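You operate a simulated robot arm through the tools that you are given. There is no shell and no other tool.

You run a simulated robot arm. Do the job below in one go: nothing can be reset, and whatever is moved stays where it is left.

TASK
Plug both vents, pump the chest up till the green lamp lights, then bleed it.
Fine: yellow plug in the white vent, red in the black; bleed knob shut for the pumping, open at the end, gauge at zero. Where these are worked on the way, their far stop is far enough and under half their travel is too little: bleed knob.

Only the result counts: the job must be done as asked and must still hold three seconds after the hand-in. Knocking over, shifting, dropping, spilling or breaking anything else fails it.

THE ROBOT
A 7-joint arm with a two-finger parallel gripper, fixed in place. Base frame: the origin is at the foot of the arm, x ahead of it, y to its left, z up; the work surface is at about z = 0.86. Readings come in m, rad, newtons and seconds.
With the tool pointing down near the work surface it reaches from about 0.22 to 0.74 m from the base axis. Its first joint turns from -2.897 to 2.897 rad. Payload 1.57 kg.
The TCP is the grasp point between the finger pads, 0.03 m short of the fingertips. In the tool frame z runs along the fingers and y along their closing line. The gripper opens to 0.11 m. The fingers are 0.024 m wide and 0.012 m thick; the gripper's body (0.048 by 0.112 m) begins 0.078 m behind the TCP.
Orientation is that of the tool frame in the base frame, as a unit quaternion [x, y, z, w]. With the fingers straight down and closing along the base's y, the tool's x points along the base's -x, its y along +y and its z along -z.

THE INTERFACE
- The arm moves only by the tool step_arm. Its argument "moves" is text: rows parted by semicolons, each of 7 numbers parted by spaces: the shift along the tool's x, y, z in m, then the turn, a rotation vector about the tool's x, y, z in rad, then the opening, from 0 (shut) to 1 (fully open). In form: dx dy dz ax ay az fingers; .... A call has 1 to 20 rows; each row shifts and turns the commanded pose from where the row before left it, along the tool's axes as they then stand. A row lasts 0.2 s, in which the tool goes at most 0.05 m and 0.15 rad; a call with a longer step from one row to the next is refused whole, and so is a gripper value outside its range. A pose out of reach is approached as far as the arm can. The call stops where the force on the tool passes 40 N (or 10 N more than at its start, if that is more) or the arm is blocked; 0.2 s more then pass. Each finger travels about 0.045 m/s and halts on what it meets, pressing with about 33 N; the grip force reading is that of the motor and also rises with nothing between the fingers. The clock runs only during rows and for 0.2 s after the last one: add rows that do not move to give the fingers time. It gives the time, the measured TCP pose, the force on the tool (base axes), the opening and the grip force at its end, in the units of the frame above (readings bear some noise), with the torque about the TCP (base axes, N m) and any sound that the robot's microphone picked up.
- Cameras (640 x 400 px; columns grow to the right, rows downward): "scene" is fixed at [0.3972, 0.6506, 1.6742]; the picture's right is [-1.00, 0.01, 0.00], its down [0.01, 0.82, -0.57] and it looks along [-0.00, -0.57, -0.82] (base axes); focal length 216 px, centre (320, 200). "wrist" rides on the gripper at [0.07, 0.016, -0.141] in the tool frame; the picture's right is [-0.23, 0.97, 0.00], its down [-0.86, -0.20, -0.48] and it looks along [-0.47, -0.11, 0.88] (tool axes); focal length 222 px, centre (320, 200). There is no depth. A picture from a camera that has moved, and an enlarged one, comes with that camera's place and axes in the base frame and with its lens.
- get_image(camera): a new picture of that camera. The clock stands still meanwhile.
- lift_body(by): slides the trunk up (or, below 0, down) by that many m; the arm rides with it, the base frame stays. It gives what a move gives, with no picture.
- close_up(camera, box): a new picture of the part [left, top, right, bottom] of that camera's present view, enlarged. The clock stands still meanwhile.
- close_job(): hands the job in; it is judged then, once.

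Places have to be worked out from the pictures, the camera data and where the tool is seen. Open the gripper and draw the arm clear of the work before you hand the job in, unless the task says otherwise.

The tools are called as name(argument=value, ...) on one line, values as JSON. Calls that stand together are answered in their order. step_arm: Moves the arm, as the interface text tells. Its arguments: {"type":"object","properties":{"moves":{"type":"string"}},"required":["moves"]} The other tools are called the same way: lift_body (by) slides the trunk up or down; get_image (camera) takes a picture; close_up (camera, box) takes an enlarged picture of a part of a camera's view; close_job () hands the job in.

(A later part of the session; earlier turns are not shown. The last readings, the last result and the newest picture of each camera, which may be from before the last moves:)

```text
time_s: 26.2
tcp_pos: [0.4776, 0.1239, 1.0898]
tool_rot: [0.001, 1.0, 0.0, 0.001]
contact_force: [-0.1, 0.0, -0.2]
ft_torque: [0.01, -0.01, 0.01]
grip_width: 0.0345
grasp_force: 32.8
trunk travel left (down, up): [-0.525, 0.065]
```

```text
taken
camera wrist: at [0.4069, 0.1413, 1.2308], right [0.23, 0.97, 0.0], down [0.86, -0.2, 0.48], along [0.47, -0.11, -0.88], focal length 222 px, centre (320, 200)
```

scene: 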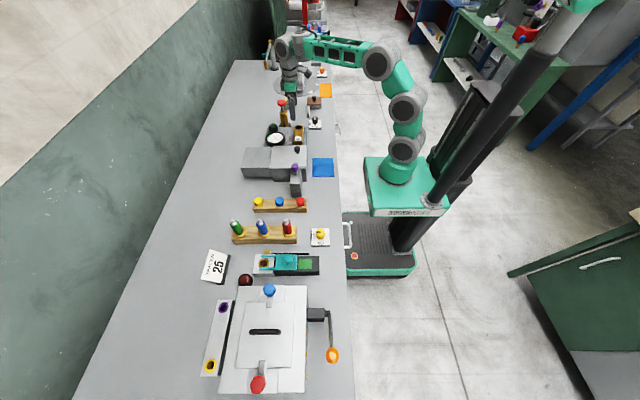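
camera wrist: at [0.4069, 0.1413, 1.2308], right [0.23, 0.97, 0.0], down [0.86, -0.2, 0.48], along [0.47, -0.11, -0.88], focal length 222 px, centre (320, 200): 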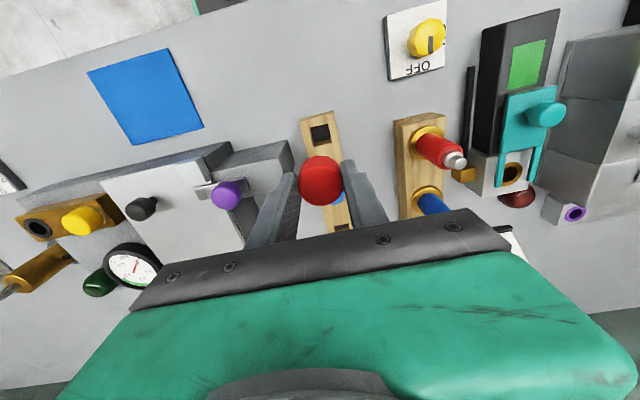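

Red plug is out of the rack. I carry it at z≈1.11 to above the black vent.

step_arm(moves="-0.00248 -0.04471 -0.01 0 0 0 0; -0.00248 -0.04471 -0.01 0 0 0 0; -0.00248 -0.04471 0 0 0 0 0; -0.00248 -0.04471 0 0 0 0 0; -0.00248 -0.04471 0 0 0 0 0; -0.00248 -0.04471 0 0 0 0 0; -0.00248 -0.04471 0 0 0 0 0; -0.00248 -0.04471 0 0 0 0 0; -0.00248 -0.04471 0 0 0 0 0; -0.00248 -0.04471 0 0 0 0 0; 0 0 0.035 0 0 0 0; 0 0 0.03 0 0 0 0; 0 0 0 0 0 0 0")

close_up(camera="wrist", box=[240, 90, 400, 210])

close_up(camera="scene", box=[275, 95, 315, 135])

```text
time_s: 29.0
tcp_pos: [0.5027, -0.3222, 1.0426]
tool_rot: [-0.001, 1.0, -0.001, -0.001]
contact_force: [0.6, 0.6, -1.4]
ft_torque: [0.07, -0.05, 0.01]
grip_width: 0.0344
grasp_force: 32.9
trunk travel left (down, up): [-0.525, 0.065]
```

```text
3.33 times, centred on (320, 150) of wrist
camera zoom: at [0.4328, -0.306, 1.1842], right [0.23, 0.97, 0.0], down [0.86, -0.2, 0.48], along [0.47, -0.11, -0.88], focal length 740 px, centre (320, 367)
```

zoom: 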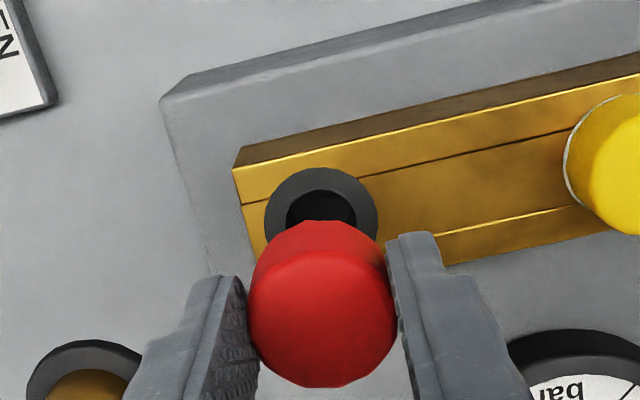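

```text
10.00 times, centred on (295, 115) of scene
camera zoom: at [0.3972, 0.6506, 1.6742], right [-1.0, 0.01, 0.0], down [0.01, 0.82, -0.57], along [0.0, -0.57, -0.82], focal length 2156 px, centre (570, 1050)
```

zoom: 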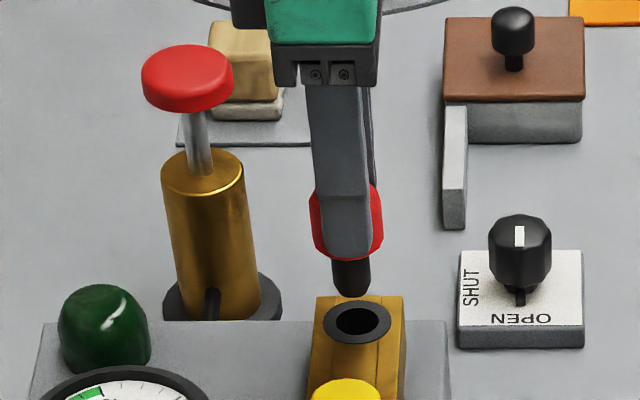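

Plug versus vent: about 1 mm too far in +x, y aligned. I correct and descend in small steps.

step_arm(moves="0.0011 0 0 0 0 0 0; 0 0 0.006 0 0 0 0; 0 0 0.005 0 0 0 0; 0 0 0.004 0 0 0 0; 0 0 0.004 0 0 0 0; 0 0 0.004 0 0 0 0; 0 0 0.004 0 0 0 0; 0 0 0 0 0 0 0")

close_up(camera="wrist", box=[240, 90, 400, 210])

close_up(camera="scene", box=[275, 95, 315, 135])

```text
time_s: 30.8
tcp_pos: [0.5026, -0.3224, 1.0164]
tool_rot: [0.0, 1.0, 0.0, 0.0]
contact_force: [-0.4, 0.0, -0.4]
ft_torque: [0.0, 0.01, 0.03]
grip_width: 0.0343
grasp_force: 33.3
trunk travel left (down, up): [-0.525, 0.065]
```

```text
3.33 times, centred on (320, 150) of wrist
camera zoom: at [0.4322, -0.3059, 1.1577], right [0.23, 0.97, 0.0], down [0.86, -0.2, 0.48], along [0.47, -0.11, -0.88], focal length 740 px, centre (320, 367)
```

zoom: 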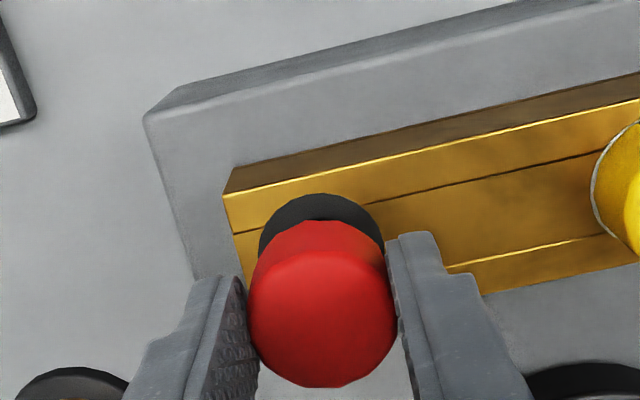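

```text
10.00 times, centred on (295, 115) of scene
camera zoom: at [0.3972, 0.6506, 1.6742], right [-1.0, 0.01, 0.0], down [0.01, 0.82, -0.57], along [0.0, -0.57, -0.82], focal length 2156 px, centre (570, 1050)
```

zoom: 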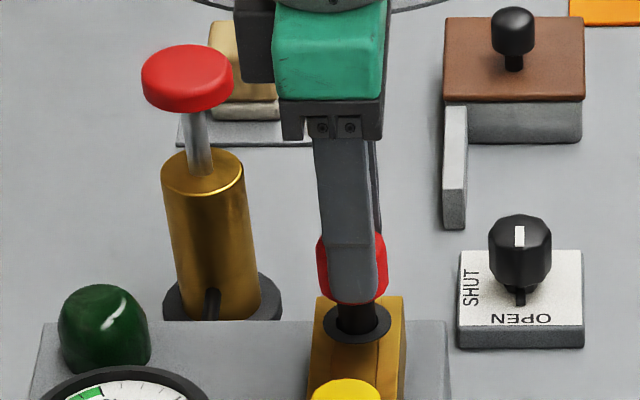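

The stem is in the black vent with no side force. I push on down until it seats.

step_arm(moves="0 0 0.005 0 0 0 0; 0 0 0.005 0 0 0 0; 0 0 0.004 0 0 0 0; 0 0 0.004 0 0 0 0; 0 0 0.003 0 0 0 0; 0 0 0.003 0 0 0 0; 0 0 0.002 0 0 0 0; 0 0 0 0 0 0 0")

close_up(camera="wrist", box=[240, 90, 400, 210])

```text
time_s: 32.6
tcp_pos: [0.5029, -0.3217, 0.9933]
tool_rot: [0.0, 1.0, -0.001, 0.003]
contact_force: [-1.4, 0.4, 18.9]
ft_torque: [0.23, 0.22, 0.01]
grip_width: 0.0349
grasp_force: 33.1
trunk travel left (down, up): [-0.525, 0.065]
```

```text
3.33 times, centred on (320, 150) of wrist
camera zoom: at [0.4314, -0.3054, 1.1348], right [0.23, 0.97, 0.0], down [0.85, -0.2, 0.48], along [0.47, -0.11, -0.88], focal length 740 px, centre (320, 367)
```

zoom: 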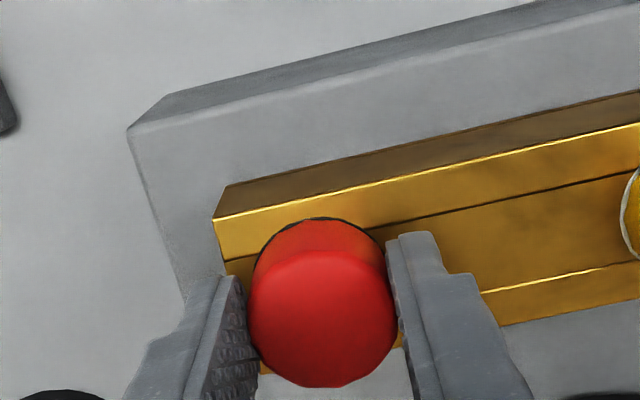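

Red is seated too (19 N reaction, only a thin ring edge visible). Release and rise, then check from the scene camera.

step_arm(moves="0 0 0.001 0 0 0 0; 0 0 -0.003 0 0 0 0; 0 0 0 0 0 0 0.55; 0 0 0 0 0 0 0.55; 0 0 0 0 0 0 0.55; 0 0 -0.02 0 0 0 0.55; 0 0 -0.04 0 0 0 0.55; 0 0 -0.045 0 0 0 0.55; 0 0 -0.02 0 0 0 0.55; 0 0 0 0 0 0 0.55")

close_up(camera="scene", box=[265, 85, 325, 145])

get_image(camera="wrist")

```text
time_s: 34.8
tcp_pos: [0.5022, -0.3223, 1.1169]
tool_rot: [-0.001, 1.0, -0.001, 0.0]
contact_force: [0.1, -0.1, 0.1]
ft_torque: [0.01, 0.04, -0.04]
grip_width: 0.0605
grasp_force: 0.0
trunk travel left (down, up): [-0.525, 0.065]
```

```text
6.67 times, centred on (295, 115) of scene
camera zoom: at [0.3972, 0.6506, 1.6742], right [-1.0, 0.01, 0.0], down [0.01, 0.82, -0.57], along [0.0, -0.57, -0.82], focal length 1437 px, centre (487, 767)
```

zoom: 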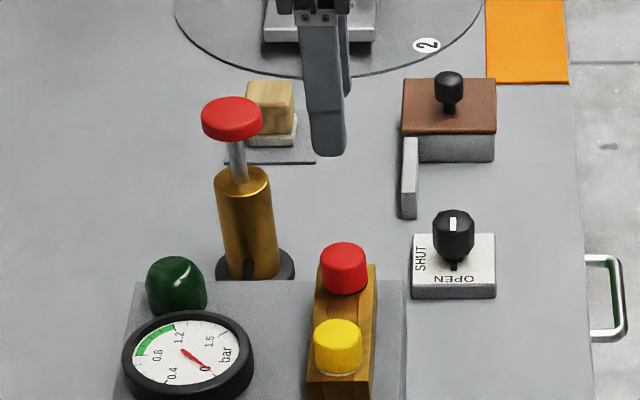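

```text
taken
camera wrist: at [0.4324, -0.3061, 1.2591], right [0.23, 0.97, 0.0], down [0.86, -0.2, 0.48], along [0.47, -0.11, -0.88], focal length 222 px, centre (320, 200)
```

wrist: 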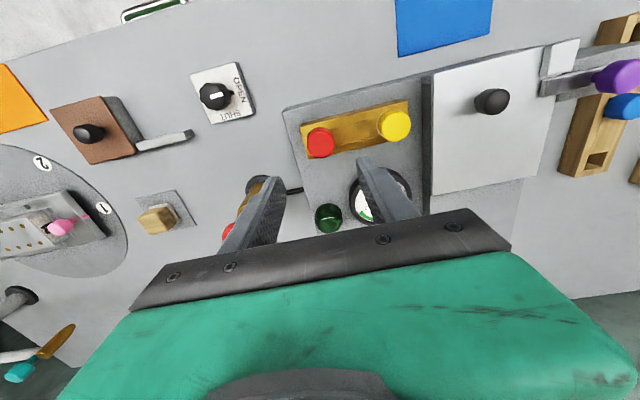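

Both plugs are in place; next the bleed knob at about (0.42, -0.459). I move above it and look.

step_arm(moves="0.0205 -0.0343 0 0 0 0 0.55; 0.0205 -0.0343 0 0 0 0 0.55; 0.0205 -0.0343 0 0 0 0 0.55; 0.0205 -0.0343 0 0 0 0 0.55; 0 0 0.048 0 0 0 0.55; 0 0 0.048 0 0 0 0.55; 0 0 0 0 0 0 0.55")

get_image(camera="wrist")

close_up(camera="wrist", box=[250, 90, 390, 210])

```text
time_s: 36.4
tcp_pos: [0.4207, -0.4599, 1.0219]
tool_rot: [0.0, 1.0, 0.0, 0.0]
contact_force: [-1.1, -0.7, -0.8]
ft_torque: [0.0, 0.03, -0.01]
grip_width: 0.0605
grasp_force: 0.0
trunk travel left (down, up): [-0.525, 0.065]
```

```text
taken
camera wrist: at [0.3492, -0.4432, 1.1626], right [0.23, 0.97, 0.0], down [0.86, -0.2, 0.48], along [0.47, -0.11, -0.88], focal length 222 px, centre (320, 200)
```

wrist: 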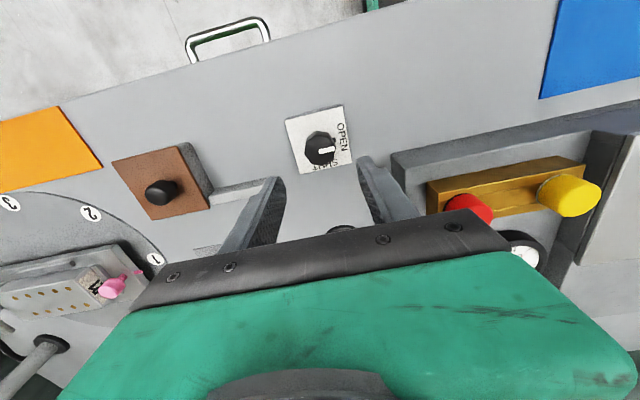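

```text
3.33 times, centred on (320, 150) of wrist
camera zoom: at [0.3492, -0.4432, 1.1626], right [0.23, 0.97, 0.0], down [0.86, -0.2, 0.48], along [0.47, -0.11, -0.88], focal length 740 px, centre (320, 367)
```

zoom: 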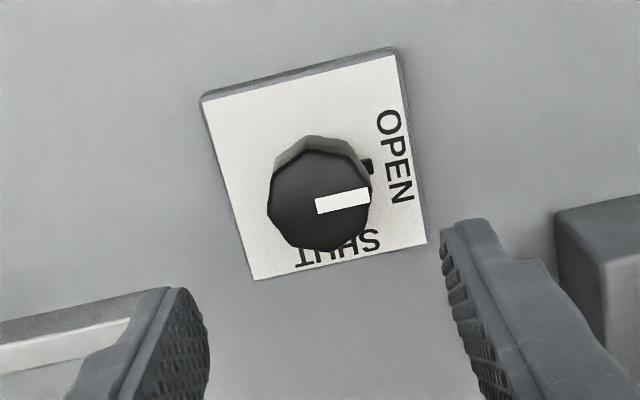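

The knob's top is centred near (0.418, -0.4594), its line on OPEN, head about 24 mm high. Before gripping I test in the air whether the wrist can turn the full quarter turn clockwise.

step_arm(moves="0 0 0 0 0 0.15 0.55; 0 0 0 0 0 0.15 0.55; 0 0 0 0 0 0.15 0.55; 0 0 0 0 0 0.15 0.55; 0 0 0 0 0 0.15 0.55; 0 0 0 0 0 0.15 0.55; 0 0 0 0 0 0.15 0.55; 0 0 0 0 0 0.15 0.55; 0 0 0 0 0 0.15 0.55; 0 0 0 0 0 0.15 0.55; 0 0 0 0 0 0.15 0.55; 0 0 0 0 0 0.15 0.55; 0 0 0 0 0 0 0.55")

get_image(camera="wrist")

```text
time_s: 39.2
tcp_pos: [0.4204, -0.4593, 1.0217]
tool_rot: [0.783, 0.622, 0.0, 0.0]
contact_force: [0.5, -0.4, -0.1]
ft_torque: [-0.03, -0.02, 0.02]
grip_width: 0.0606
grasp_force: 0.0
trunk travel left (down, up): [-0.525, 0.065]
```

```text
taken
camera wrist: at [0.4517, -0.3951, 1.163], right [0.9, -0.44, 0.0], down [-0.39, -0.79, 0.48], along [-0.21, -0.43, -0.88], focal length 222 px, centre (320, 200)
```

wrist: 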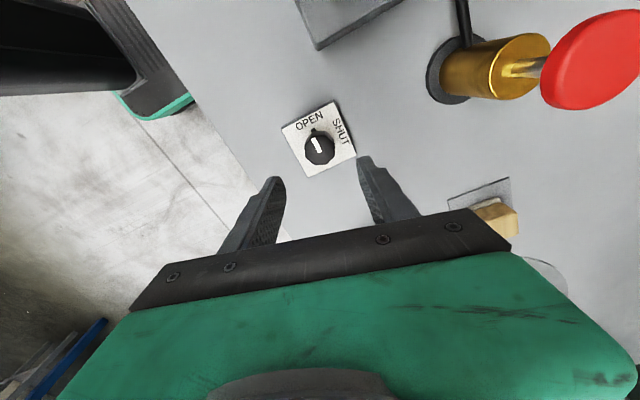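

The wrist turned 1.8 rad freely. This view also shows the pump well, so I zoom on it and on the knob.

close_up(camera="wrist", box=[410, 0, 640, 140])

close_up(camera="wrist", box=[260, 90, 380, 200])

close_up(camera="scene", box=[260, 85, 300, 125])

```text
2.78 times, centred on (525, 70) of wrist
camera zoom: at [0.4517, -0.3951, 1.163], right [0.9, -0.44, 0.0], down [-0.39, -0.79, 0.48], along [-0.21, -0.43, -0.88], focal length 618 px, centre (-250, 562)
```

zoom: 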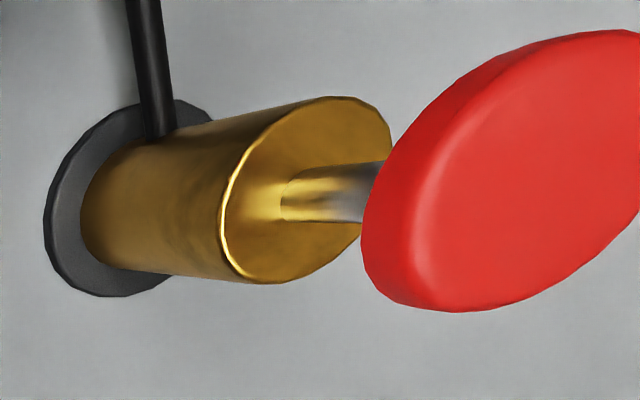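

```text
3.64 times, centred on (320, 145) of wrist
camera zoom: at [0.4517, -0.3951, 1.163], right [0.9, -0.44, 0.0], down [-0.39, -0.79, 0.48], along [-0.21, -0.43, -0.88], focal length 808 px, centre (320, 400)
```

zoom: 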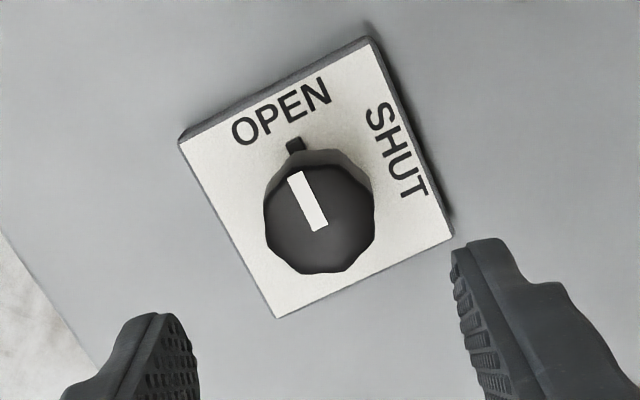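

```text
10.00 times, centred on (280, 105) of scene
camera zoom: at [0.3972, 0.6506, 1.6742], right [-1.0, 0.01, 0.0], down [0.01, 0.82, -0.57], along [0.0, -0.57, -0.82], focal length 2156 px, centre (720, 1150)
```

zoom: 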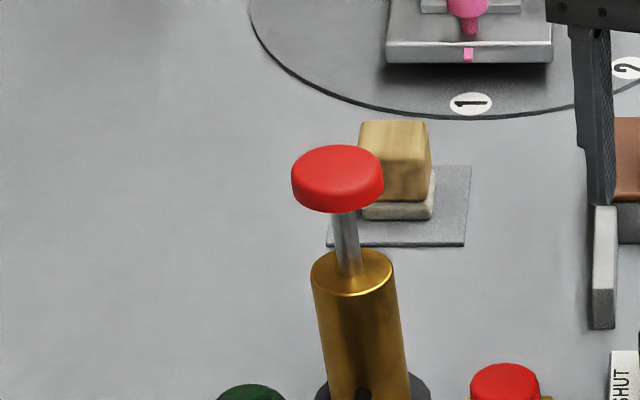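

The knob is centred at about (0.4195, -0.460) with its top near 0.91; pump axis triangulates to (0.601, -0.459), rod top disk at z≈1.0. I rotate back and descend on the knob with fingers at ±y.

step_arm(moves="0 0 0 0 0 -0.15 0.55; 0 0 0 0 0 -0.15 0.55; 0 0 0 0 0 -0.15 0.55; 0 0 0 0 0 -0.15 0.55; 0 0 0 0 0 -0.15 0.55; 0 0 0 0 0 -0.15 0.55; 0 0 0 0 0 -0.15 0.55; 0 0 0 0 0 -0.15 0.55; 0 0 0 0 0 -0.15 0.55; 0 0 0 0 0 -0.15 0.55; 0 0 0 0 0 -0.15 0.55; 0 0 0 0 0 -0.15 0.55; 0.0005 -0.0004 0.03 0 0 0 0.55; 0 0 0.03 0 0 0 0.55; 0 0 0.025 0 0 0 0.55; 0 0 0.012 0 0 0 0.55; 0 0 0 0 0 0 0.55")

close_up(camera="wrist", box=[250, 120, 390, 240])

close_up(camera="scene", box=[285, 90, 335, 135])

```text
time_s: 42.8
tcp_pos: [0.4206, -0.4598, 0.924]
tool_rot: [0.0, 1.0, 0.0, -0.001]
contact_force: [0.8, 0.1, -0.4]
ft_torque: [0.0, 0.01, -0.01]
grip_width: 0.0607
grasp_force: 0.0
trunk travel left (down, up): [-0.525, 0.065]
```

```text
3.33 times, centred on (320, 180) of wrist
camera zoom: at [0.3499, -0.4431, 1.0654], right [0.23, 0.97, 0.0], down [0.86, -0.2, 0.48], along [0.47, -0.11, -0.88], focal length 740 px, centre (320, 267)
```

zoom: 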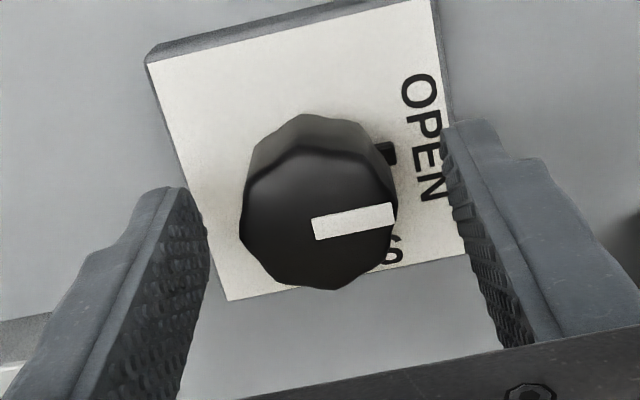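

```text
8.89 times, centred on (310, 112) of scene
camera zoom: at [0.3972, 0.6506, 1.6742], right [-1.0, 0.01, 0.0], down [0.01, 0.82, -0.57], along [0.0, -0.57, -0.82], focal length 1916 px, centre (409, 978)
```

zoom: 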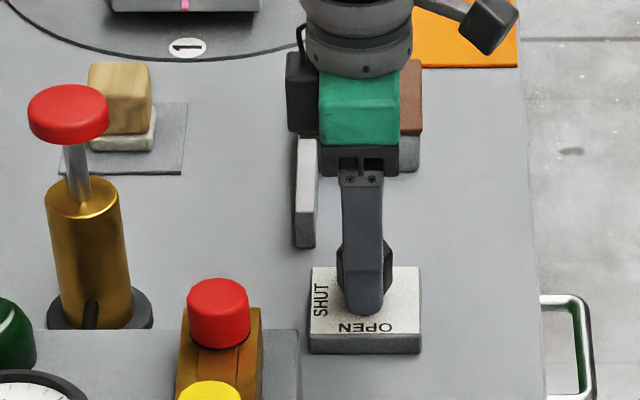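

The knob is centred between the pads, tips above its pointer tab. I close on it.

step_arm(moves="0 0 0.002 0 0 0 0.55; 0 0 0 0 0 0 0; 0 0 0 0 0 0 0; 0 0 0 0 0 0 0; 0 0 0 0 0 0 0")

```text
time_s: 44.0
tcp_pos: [0.4202, -0.46, 0.9223]
tool_rot: [0.0, 1.0, 0.0, 0.001]
contact_force: [1.4, -3.5, -0.3]
ft_torque: [0.31, -0.06, -0.01]
grip_width: 0.0357
grasp_force: 36.7
trunk travel left (down, up): [-0.525, 0.065]
```

Gripped (0.0357 m). Now I turn clockwise by a quarter turn towards SHUT.

step_arm(moves="0 0 0 0 0 0.1 0; 0 0 0 0 0 0.15 0; 0 0 0 0 0 0.15 0; 0 0 0 0 0 0.15 0; 0 0 0 0 0 0.15 0; 0 0 0 0 0 0.15 0; 0 0 0 0 0 0.15 0; 0 0 0 0 0 0.15 0; 0 0 0 0 0 0 0")

close_up(camera="wrist", box=[250, 120, 390, 240])

```text
time_s: 46.0
tcp_pos: [0.4205, -0.4609, 0.9214]
tool_rot: [0.544, 0.839, 0.0, 0.0]
contact_force: [0.7, -3.8, -2.0]
ft_torque: [-0.61, 0.22, 0.0]
grip_width: 0.0355
grasp_force: 42.6
trunk travel left (down, up): [-0.525, 0.065]
```

```text
3.33 times, centred on (320, 180) of wrist
camera zoom: at [0.406, -0.3898, 1.0638], right [0.98, 0.19, 0.0], down [0.17, -0.86, 0.48], along [0.09, -0.47, -0.88], focal length 740 px, centre (320, 267)
```

zoom: 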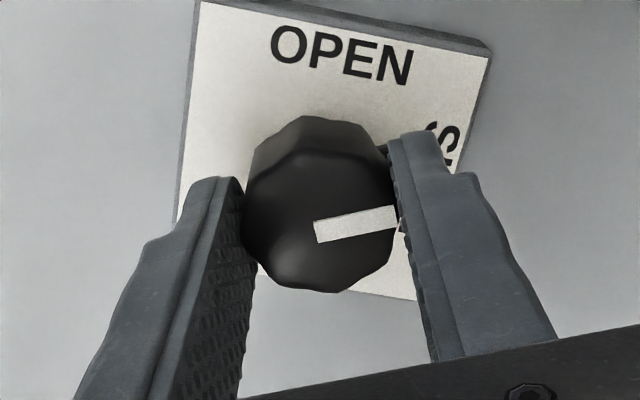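

The knob follows the fingers (1.15 rad so far). I finish to about 1.6 rad, watching for the stop.

step_arm(moves="0 0 0 0 0 0.12 0; 0 0 0 0 0 0.12 0; 0 0 0 0 0 0.12 0; 0 0 0 0 0 0.08 0; 0 0 0 0 0 0 0")

close_up(camera="wrist", box=[250, 120, 390, 240])

```text
time_s: 47.2
tcp_pos: [0.42, -0.46, 0.9218]
tool_rot: [0.714, 0.701, 0.0, -0.001]
contact_force: [-2.0, -2.8, -3.1]
ft_torque: [0.12, -0.56, 0.43]
grip_width: 0.0357
grasp_force: 42.1
trunk travel left (down, up): [-0.525, 0.065]
```

```text
3.33 times, centred on (320, 180) of wrist
camera zoom: at [0.4371, -0.3907, 1.0638], right [0.97, -0.25, 0.0], down [-0.22, -0.85, 0.48], along [-0.12, -0.46, -0.88], focal length 740 px, centre (320, 267)
```

zoom: 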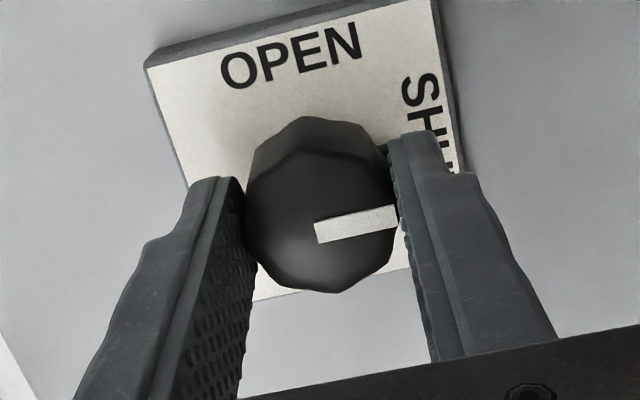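

The line now points at SHUT and 0.43 N·m of torque shows the far stop. I release and rise, checking that it stays.

step_arm(moves="0 0 0 0 0 0 0.55; 0 0 0 0 0 0 0.55; 0 0 0 0 0 0 0.55; 0 0 -0.04 0 0 0 0.55; 0 0 -0.045 0 0 0 0.55; 0 0 -0.045 0 0 0 0.55; 0 0 -0.045 0 0 0 0.55; 0 0 0 0 0 0 0.55")

get_image(camera="wrist")

close_up(camera="wrist", box=[250, 90, 390, 210])

close_up(camera="scene", box=[255, 90, 325, 150])

```text
time_s: 49.0
tcp_pos: [0.4193, -0.4607, 1.0984]
tool_rot: [0.713, 0.701, 0.0, 0.0]
contact_force: [-0.8, 0.3, -0.7]
ft_torque: [0.03, 0.02, -0.02]
grip_width: 0.0605
grasp_force: 0.0
trunk travel left (down, up): [-0.525, 0.065]
```

```text
taken
camera wrist: at [0.4359, -0.3908, 1.2393], right [0.97, -0.24, 0.0], down [-0.21, -0.85, 0.48], along [-0.12, -0.46, -0.88], focal length 222 px, centre (320, 200)
```

wrist: 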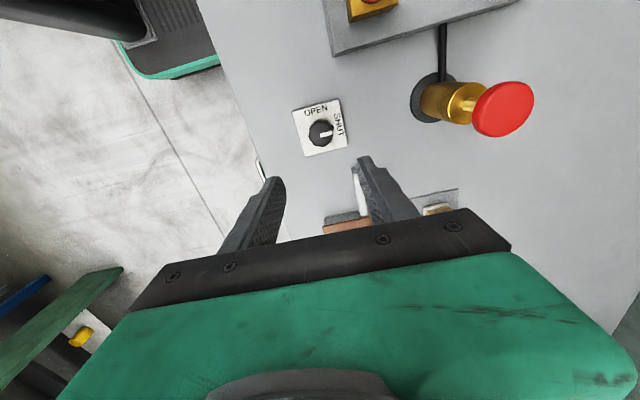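

```text
3.33 times, centred on (320, 150) of wrist
camera zoom: at [0.4359, -0.3908, 1.2393], right [0.97, -0.24, 0.0], down [-0.21, -0.85, 0.48], along [-0.12, -0.46, -0.88], focal length 740 px, centre (320, 367)
```

zoom: 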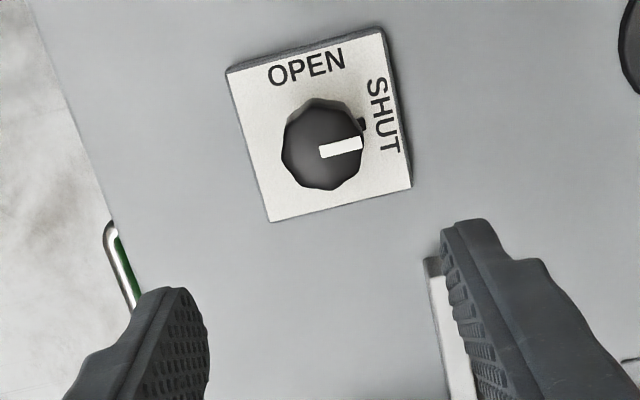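

```text
6.67 times, centred on (290, 120) of scene
camera zoom: at [0.3972, 0.6506, 1.6742], right [-1.0, 0.01, 0.0], down [0.01, 0.82, -0.57], along [0.0, -0.57, -0.82], focal length 1437 px, centre (520, 733)
```

zoom: 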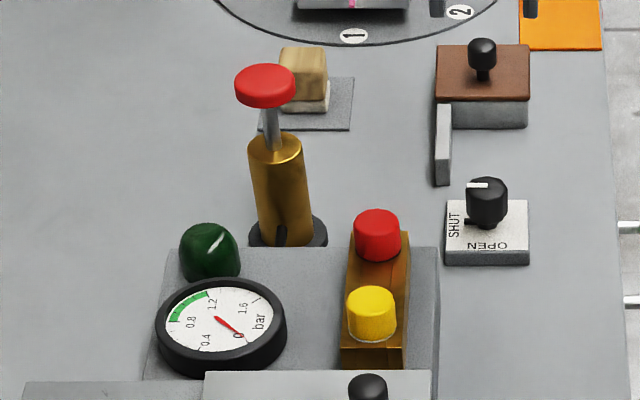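

Knob is at SHUT and holds. Now the pump: I turn the tool so its x axis points back at the base (rotation ≈0.65) and move out over the red disk at about (0.600, -0.4585), to see whether it is within reach.

step_arm(moves="0 0 0 0 0 -0.1343 0.75; 0 0 0 0 0 -0.1343 0.75; 0 0 0 0 0 -0.1343 0.75; 0 0 0 0 0 -0.1343 0.75; 0 0 0 0 0 -0.1343 0.75; 0 0 0 0 0 -0.1343 0.75; 0 0 0 0 0 -0.1343 0.75; -0.0357 0.0278 0 0 0 0 0.75; -0.0357 0.0278 0 0 0 0 0.75; -0.0357 0.0278 0 0 0 0 0.75; -0.0357 0.0278 0 0 0 0 0.75; 0 0 0 0 0 0 0.75")

get_image(camera="wrist")

get_image(camera="scene")

```text
time_s: 51.6
tcp_pos: [0.5453, -0.437, 1.0869]
tool_rot: [0.319, 0.948, 0.0, 0.0]
contact_force: [0.4, 0.2, 0.5]
ft_torque: [-0.03, 0.01, -0.02]
grip_width: 0.0824
grasp_force: 0.1
out of reach, approached as far as the arm can: row 10, 11
trunk travel left (down, up): [-0.525, 0.065]
```

```text
taken
camera wrist: at [0.4998, -0.3835, 1.2275], right [0.77, 0.64, 0.0], down [0.56, -0.68, 0.48], along [0.31, -0.37, -0.88], focal length 222 px, centre (320, 200)
```

wrist: 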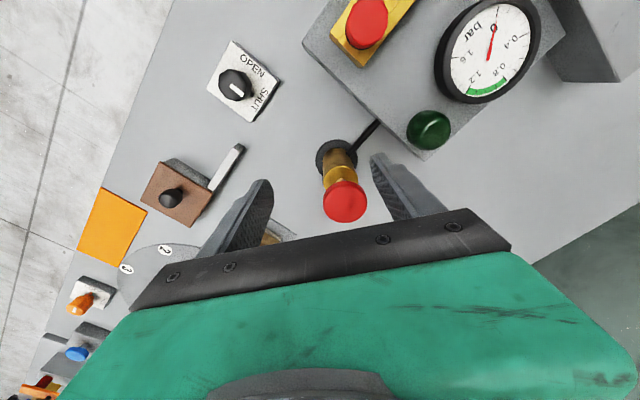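

```text
taken
```

scene: 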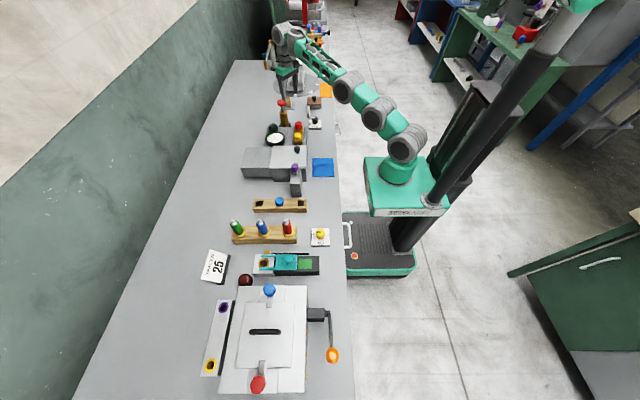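

The upright tool only reaches r≈0.70 at this height, while the pump is at r≈0.755. I raise the trunk by its remaining 0.06 m (the wrist is above the shoulder, so that adds reach) and will then lean the fingers outward.

lift_body(by=0.06)

```text
time_s: 52.6
tcp_pos: [0.5464, -0.4389, 1.146]
tool_rot: [0.319, 0.948, 0.0, 0.0]
contact_force: [0.2, 0.6, -0.1]
ft_torque: [-0.01, -0.02, 0.0]
grip_width: 0.0822
grasp_force: 0.0
trunk travel left (down, up): [-0.585, 0.005]
```

I check with a still row where the commanded pose now stands.

step_arm(moves="0 0 0 0 0 0 0.75")

```text
time_s: 53.0
tcp_pos: [0.546, -0.439, 1.1456]
tool_rot: [0.319, 0.948, 0.0, -0.001]
contact_force: [0.0, -0.1, 0.8]
ft_torque: [-0.01, 0.04, -0.04]
grip_width: 0.0823
grasp_force: 0.1
trunk travel left (down, up): [-0.585, 0.005]
```

The commanded pose matches the actual one. Now I lean the fingers outward by 0.3 rad about the tool y axis.

step_arm(moves="0 0 0 0 -0.1 0 0.75; 0 0 0 0 -0.1 0 0.75; 0 0 0 0 -0.1 0 0.75; 0 0 0 0 0 0 0.75")

get_image(camera="wrist")

```text
time_s: 54.0
tcp_pos: [0.5479, -0.4434, 1.148]
tool_rot: [0.316, 0.939, -0.043, 0.126]
contact_force: [-0.2, -0.1, 0.3]
ft_torque: [0.0, 0.02, 0.04]
grip_width: 0.0827
grasp_force: 0.0
out of reach, approached as far as the arm can: row 3
trunk travel left (down, up): [-0.585, 0.005]
```

```text
taken
camera wrist: at [0.4741, -0.3672, 1.2667], right [0.76, 0.64, 0.06], down [0.44, -0.58, 0.69], along [0.48, -0.5, -0.72], focal length 222 px, centre (320, 200)
```

wrist: 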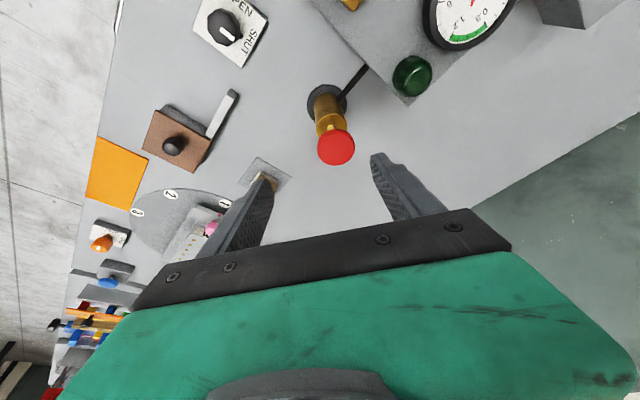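

The lean is now about 0.27 rad. Lower is easier to reach, so I descend 0.08 m vertically here (still short of the disk radially), then extend outward.

step_arm(moves="0.0106 0 0.0386 0 0 0 0.75; 0.0106 0 0.0386 0 0 0 0.75; 0 0 0 0 0 0 0.75")

```text
time_s: 54.8
tcp_pos: [0.556, -0.4496, 1.0707]
tool_rot: [0.315, 0.937, -0.048, 0.141]
contact_force: [0.2, 0.4, -0.1]
ft_torque: [-0.02, 0.01, -0.03]
grip_width: 0.0827
grasp_force: 0.1
out of reach, approached as far as the arm can: row 1
trunk travel left (down, up): [-0.585, 0.005]
```

It now reaches with the full 0.3 rad lean. I extend outward to the pump axis at this height (tips still about 3 cm above the disk).

step_arm(moves="-0.0194 0.0097 0.006 0 0 0 0.75; -0.0194 0.0097 0.006 0 0 0 0.75; 0 0 0 0 0 0 0.75")

get_image(camera="wrist")

close_up(camera="scene", box=[255, 80, 325, 150])

```text
time_s: 55.6
tcp_pos: [0.5993, -0.4584, 1.0709]
tool_rot: [0.315, 0.937, -0.05, 0.139]
contact_force: [-0.9, -0.9, 0.4]
ft_torque: [0.04, -0.01, -0.02]
grip_width: 0.0826
grasp_force: 0.0
trunk travel left (down, up): [-0.585, 0.005]
```

```text
taken
camera wrist: at [0.5227, -0.3802, 1.1855], right [0.76, 0.64, 0.06], down [0.42, -0.57, 0.71], along [0.49, -0.51, -0.7], focal length 222 px, centre (320, 200)
```

wrist: 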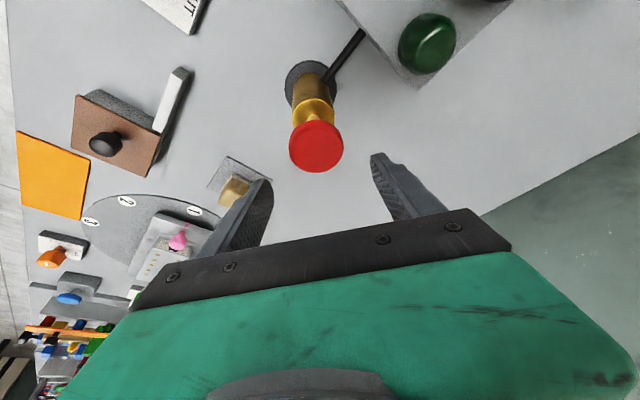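

```text
5.71 times, centred on (290, 115) of scene
camera zoom: at [0.3972, 0.6506, 1.6742], right [-1.0, 0.01, 0.0], down [0.01, 0.82, -0.57], along [0.0, -0.57, -0.82], focal length 1232 px, centre (491, 686)
```

zoom: 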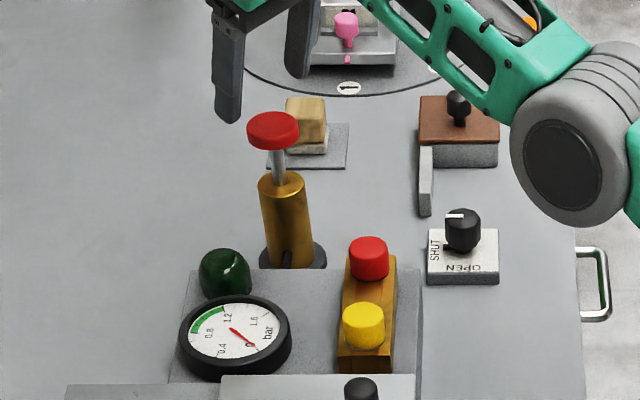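

The tool reaches the pump axis leaned by 0.3 rad. I descend so the pads straddle the red disk with the tips about 4 mm below its underside.

step_arm(moves="0.0099 0 0.02255 0 0 0 0.75; 0.0099 0 0.02255 0 0 0 0.75; 0 0 0 0 0 0 0.75")

close_up(camera="wrist", box=[220, 90, 420, 240])

close_up(camera="scene", box=[255, 80, 325, 150])

```text
time_s: 56.4
tcp_pos: [0.5988, -0.459, 1.0714]
tool_rot: [0.316, 0.937, -0.049, 0.139]
contact_force: [-0.2, -0.3, -0.2]
ft_torque: [0.0, -0.02, 0.0]
grip_width: 0.0823
grasp_force: 0.0
out of reach, approached as far as the arm can: row 1, 2
trunk travel left (down, up): [-0.585, 0.005]
```

```text
2.67 times, centred on (320, 165) of wrist
camera zoom: at [0.5226, -0.3802, 1.1855], right [0.76, 0.64, 0.06], down [0.42, -0.57, 0.71], along [0.49, -0.51, -0.7], focal length 592 px, centre (320, 293)
```

zoom: 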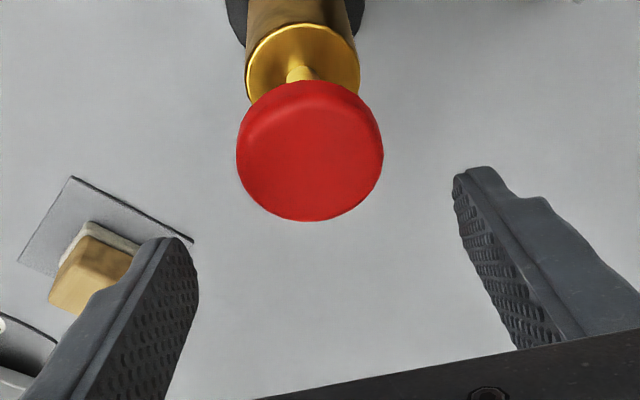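

```text
5.71 times, centred on (290, 115) of scene
camera zoom: at [0.3972, 0.6506, 1.6742], right [-1.0, 0.01, 0.0], down [0.01, 0.82, -0.57], along [0.0, -0.57, -0.82], focal length 1232 px, centre (491, 686)
```

zoom: 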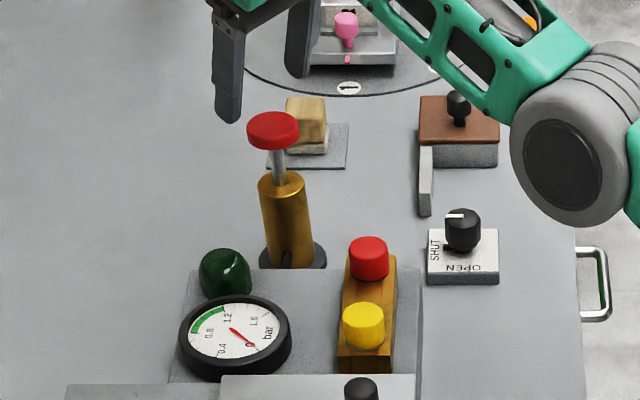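

It reports out of reach and did not move; maybe a joint limit in this arm posture. I look at the whole scene.

get_image(camera="scene")

close_up(camera="scene", box=[240, 0, 460, 220])

```text
taken
```

scene: 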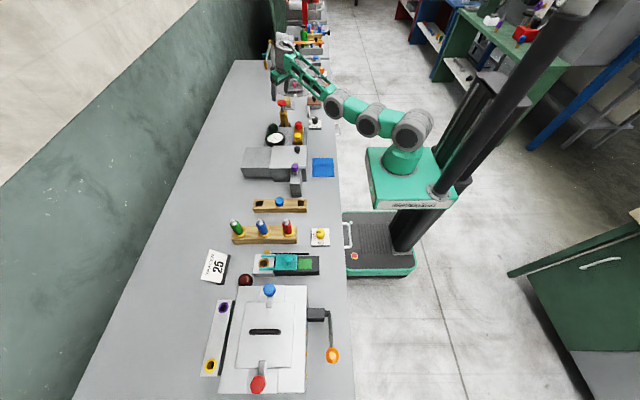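

```text
1.82 times, centred on (350, 110) of scene
camera zoom: at [0.3972, 0.6506, 1.6742], right [-1.0, 0.01, 0.0], down [0.01, 0.82, -0.57], along [0.0, -0.57, -0.82], focal length 392 px, centre (266, 364)
```

zoom: 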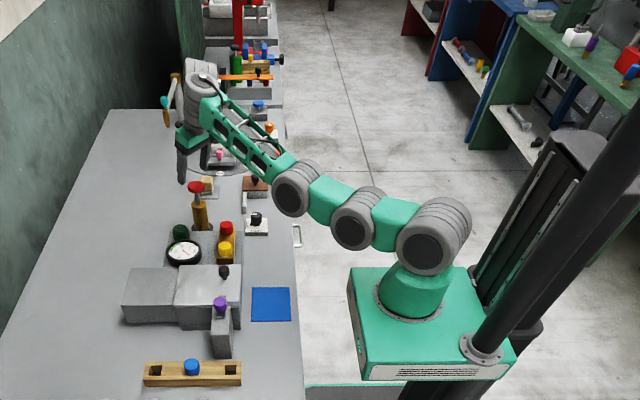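

The arm has folded elbow-down (it went through its stretched pose), which likely pins the shoulder joint. I retract inward a little and watch how the posture behaves.

step_arm(moves="0.043 0 -0.0133 0 0 0 0.75; 0.043 0 -0.0133 0 0 0 0.75; 0 0 0 0 0 0 0.75")

close_up(camera="scene", box=[240, 0, 460, 220])

```text
time_s: 57.2
tcp_pos: [0.5689, -0.4366, 1.0711]
tool_rot: [0.315, 0.937, -0.048, 0.141]
contact_force: [0.4, -0.2, 0.0]
ft_torque: [0.0, -0.02, 0.0]
grip_width: 0.0825
grasp_force: 0.1
out of reach, approached as far as the arm can: row 1, 2
trunk travel left (down, up): [-0.585, 0.005]
```

```text
1.82 times, centred on (350, 110) of scene
camera zoom: at [0.3972, 0.6506, 1.6742], right [-1.0, 0.01, 0.0], down [0.01, 0.82, -0.57], along [0.0, -0.57, -0.82], focal length 392 px, centre (266, 364)
```

zoom: 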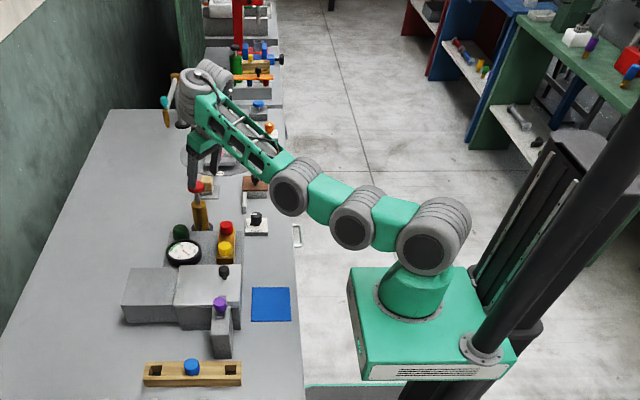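

It moves along a joint limit. I go back up to stretch the arm again, so it can fold the right way, and then plan to tilt at smaller radius and approach the disk radially.

step_arm(moves="-0.0118 0 -0.0382 0 0 0 0.75; -0.0118 0 -0.0382 0 0 0 0.75; -0.0118 0 -0.0382 0 0 0 0.75; 0 0 0 0 0 0 0.75")

close_up(camera="scene", box=[240, 0, 460, 220])

```text
time_s: 58.2
tcp_pos: [0.5675, -0.4369, 1.1913]
tool_rot: [0.315, 0.937, -0.047, 0.142]
contact_force: [-0.2, -0.4, -1.5]
ft_torque: [0.01, -0.03, 0.01]
grip_width: 0.0825
grasp_force: 0.1
trunk travel left (down, up): [-0.585, 0.005]
```

```text
1.82 times, centred on (350, 110) of scene
camera zoom: at [0.3972, 0.6506, 1.6742], right [-1.0, 0.01, 0.0], down [0.01, 0.82, -0.57], along [0.0, -0.57, -0.82], focal length 392 px, centre (266, 364)
```

zoom: 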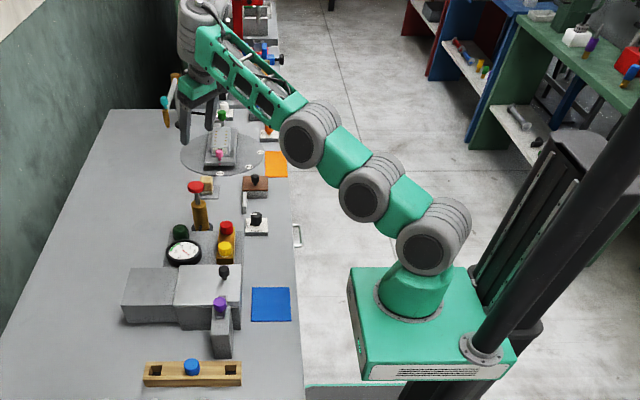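

Nearly straight now. I stretch a bit further up/outward to its limit, then pull inward and see which way the elbow folds.

step_arm(moves="-0.0118 0 -0.0382 0 0 0 0.75; -0.0118 0 -0.0382 0 0 0 0.75; -0.0118 0 -0.0382 0 0 0 0.75; -0.0118 0 -0.0382 0 0 0 0.75; 0 0 0 0 0 0 0.75")

close_up(camera="scene", box=[240, 0, 460, 220])

```text
time_s: 59.4
tcp_pos: [0.5483, -0.4222, 1.3269]
tool_rot: [0.316, 0.937, -0.047, 0.141]
contact_force: [-0.3, -0.3, 0.1]
ft_torque: [-0.01, 0.01, -0.01]
grip_width: 0.0825
grasp_force: 0.0
out of reach, approached as far as the arm can: row 3, 4
trunk travel left (down, up): [-0.585, 0.005]
```

```text
1.82 times, centred on (350, 110) of scene
camera zoom: at [0.3972, 0.6506, 1.6742], right [-1.0, 0.01, 0.0], down [0.01, 0.82, -0.57], along [0.0, -0.57, -0.82], focal length 392 px, centre (266, 364)
```

zoom: 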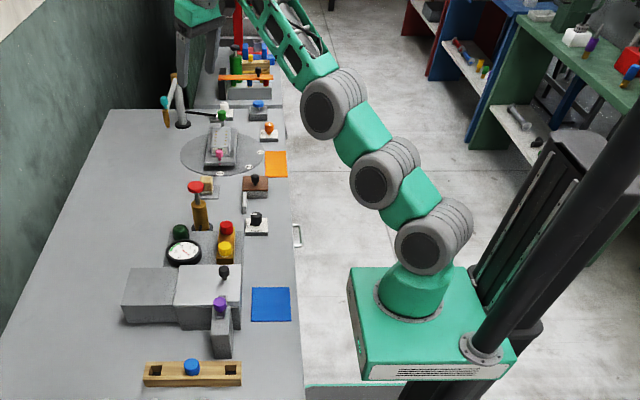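

Now fully stretched. I pull inward and look at the fold.

step_arm(moves="0.043 0 -0.0133 0 0 0 0.75; 0.043 0 -0.0133 0 0 0 0.75; 0.043 0 -0.0133 0 0 0 0.75; 0.043 0 -0.0133 0 0 0 0.75; 0 0 0 0 0 0 0.75")

close_up(camera="scene", box=[240, 0, 460, 220])

```text
time_s: 60.0
tcp_pos: [0.5287, -0.409, 1.335]
tool_rot: [0.316, 0.937, -0.048, 0.143]
contact_force: [13.0, -9.7, -13.5]
ft_torque: [0.12, 0.27, -0.07]
grip_width: 0.0824
grasp_force: 0.0
out of reach, approached as far as the arm can: row 1, 2
trunk travel left (down, up): [-0.585, 0.005]
stopped in row 2: the force on the tool passed its limit at 128 N (the readings are from after the stop); the commanded pose is now the measured one
```

```text
1.82 times, centred on (350, 110) of scene
camera zoom: at [0.3972, 0.6506, 1.6742], right [-1.0, 0.01, 0.0], down [0.01, 0.82, -0.57], along [0.0, -0.57, -0.82], focal length 392 px, centre (266, 364)
```

zoom: 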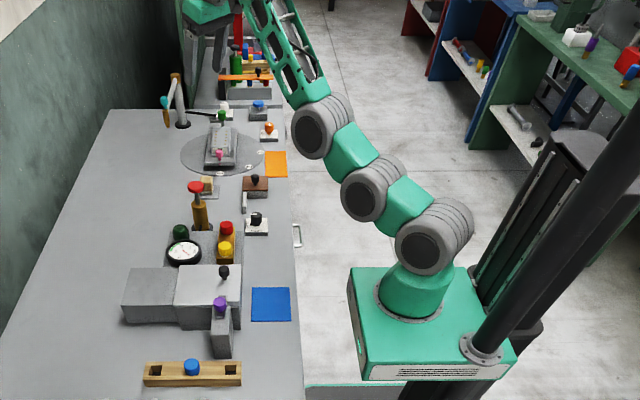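

The 128 N was an inertial jerk from the posture change (nothing is near at z=1.33). I move gently inward while taking the lean out again, watching the posture.

step_arm(moves="0.015 0 -0.003 0 0.04 0 0.75; 0.015 0 -0.003 0 0.04 0 0.75; 0.015 0 -0.003 0 0.04 0 0.75; 0.015 0 -0.002 0 0.04 0 0.75; 0.015 0 -0.002 0 0.04 0 0.75; 0.015 0 -0.001 0 0.04 0 0.75; 0.015 0 -0.001 0 0.03 0 0.75; 0.015 0 0 0 0.03 0 0.75; 0 0 0 0 0 0 0.75")

close_up(camera="scene", box=[240, 0, 460, 220])

```text
time_s: 60.2
tcp_pos: [0.5282, -0.4081, 1.336]
tool_rot: [0.316, 0.936, -0.05, 0.145]
contact_force: [11.3, -8.5, -11.5]
ft_torque: [0.13, 0.36, -0.11]
grip_width: 0.0825
grasp_force: 0.0
out of reach, approached as far as the arm can: row 1
trunk travel left (down, up): [-0.585, 0.005]
stopped in row 1: the force on the tool passed its limit at 74 N (the readings are from after the stop); the commanded pose is now the measured one
```

```text
1.82 times, centred on (350, 110) of scene
camera zoom: at [0.3972, 0.6506, 1.6742], right [-1.0, 0.01, 0.0], down [0.01, 0.82, -0.57], along [0.0, -0.57, -0.82], focal length 392 px, centre (266, 364)
```

zoom: 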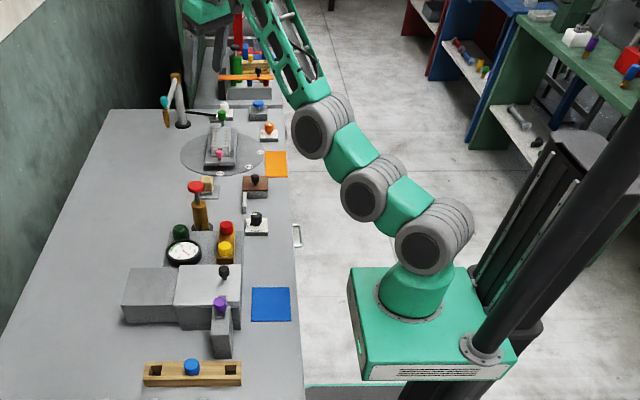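

A steady ~18 N remains: the hand is folded against the forearm in this posture. I relieve it by going down and outward.

step_arm(moves="-0.0054 0 0.0331 0 0 0 0.75; -0.0054 0 0.0331 0 0 0 0.75; -0.0054 0 0.0331 0 0 0 0.75; -0.0054 0 0.0331 0 0 0 0.75; 0 0 0 0 0 0 0.75")

close_up(camera="scene", box=[240, 0, 460, 220])

```text
time_s: 61.4
tcp_pos: [0.5809, -0.4489, 1.2187]
tool_rot: [0.316, 0.936, -0.049, 0.144]
contact_force: [-0.7, -0.9, -0.8]
ft_torque: [0.02, 0.01, 0.04]
grip_width: 0.0825
grasp_force: 0.0
out of reach, approached as far as the arm can: row 2
trunk travel left (down, up): [-0.585, 0.005]
```

```text
1.82 times, centred on (350, 110) of scene
camera zoom: at [0.3972, 0.6506, 1.6742], right [-1.0, 0.01, 0.0], down [0.01, 0.82, -0.57], along [0.0, -0.57, -0.82], focal length 392 px, centre (266, 364)
```

zoom: 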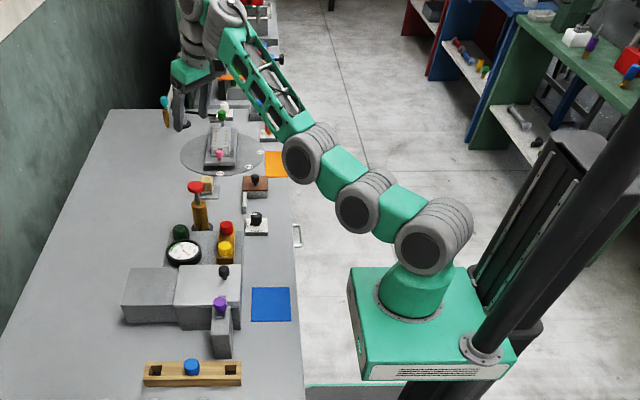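

Free again. I now stretch fully outward while bringing the tool upright, to bring the elbow through straight.

step_arm(moves="-0.019 0 0.005 0 0.05 0 0.75; -0.019 0 0.004 0 0.05 0 0.75; -0.0195 0 0.003 0 0.05 0 0.75; -0.02 0 0.002 0 0.05 0 0.75; -0.02 0 0.001 0 0.05 0 0.75; -0.02 0 0 0 0.05 0 0.75; 0 0 0 0 0 0 0.75")

close_up(camera="scene", box=[240, 0, 460, 220])

```text
time_s: 63.0
tcp_pos: [0.5474, -0.4216, 1.1803]
tool_rot: [0.319, 0.948, -0.001, 0.003]
contact_force: [0.4, -0.1, 0.3]
ft_torque: [0.02, -0.01, -0.03]
grip_width: 0.0825
grasp_force: 0.1
out of reach, approached as far as the arm can: row 1, 2, 3, 4, 5, 6
trunk travel left (down, up): [-0.585, 0.005]
```

```text
1.82 times, centred on (350, 110) of scene
camera zoom: at [0.3972, 0.6506, 1.6742], right [-1.0, 0.01, 0.0], down [0.01, 0.82, -0.57], along [0.0, -0.57, -0.82], focal length 392 px, centre (266, 364)
```

zoom: 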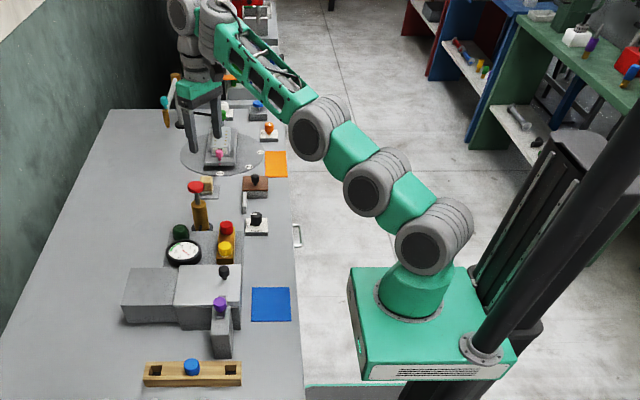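

Straight now with an upright tool. I ease inward and down to see whether it folds elbow-up.

step_arm(moves="0.02 0 0.01 0 0 0 0.75; 0.02 0 0.01 0 0 0 0.75; 0.02 0 0.01 0 0 0 0.75; 0.02 0 0.01 0 0 0 0.75; 0 0 0 0 0 0 0.75")

close_up(camera="scene", box=[240, 0, 460, 220])

```text
time_s: 64.2
tcp_pos: [0.4851, -0.3713, 1.1403]
tool_rot: [0.32, 0.948, -0.001, 0.002]
contact_force: [0.5, 0.2, 0.2]
ft_torque: [-0.02, -0.03, -0.03]
grip_width: 0.0825
grasp_force: 0.1
trunk travel left (down, up): [-0.585, 0.005]
```

```text
1.82 times, centred on (350, 110) of scene
camera zoom: at [0.3972, 0.6506, 1.6742], right [-1.0, 0.01, 0.0], down [0.01, 0.82, -0.57], along [0.0, -0.57, -0.82], focal length 392 px, centre (266, 364)
```

zoom: 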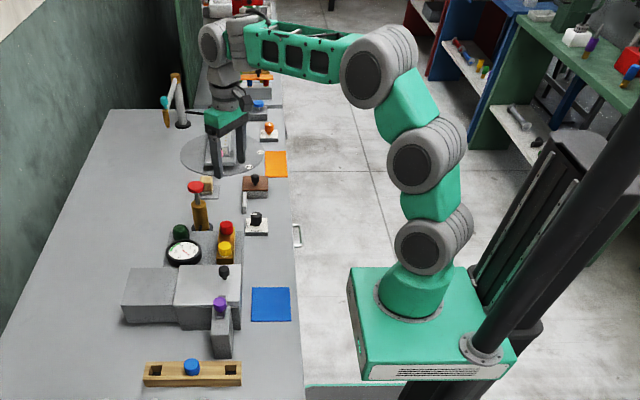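

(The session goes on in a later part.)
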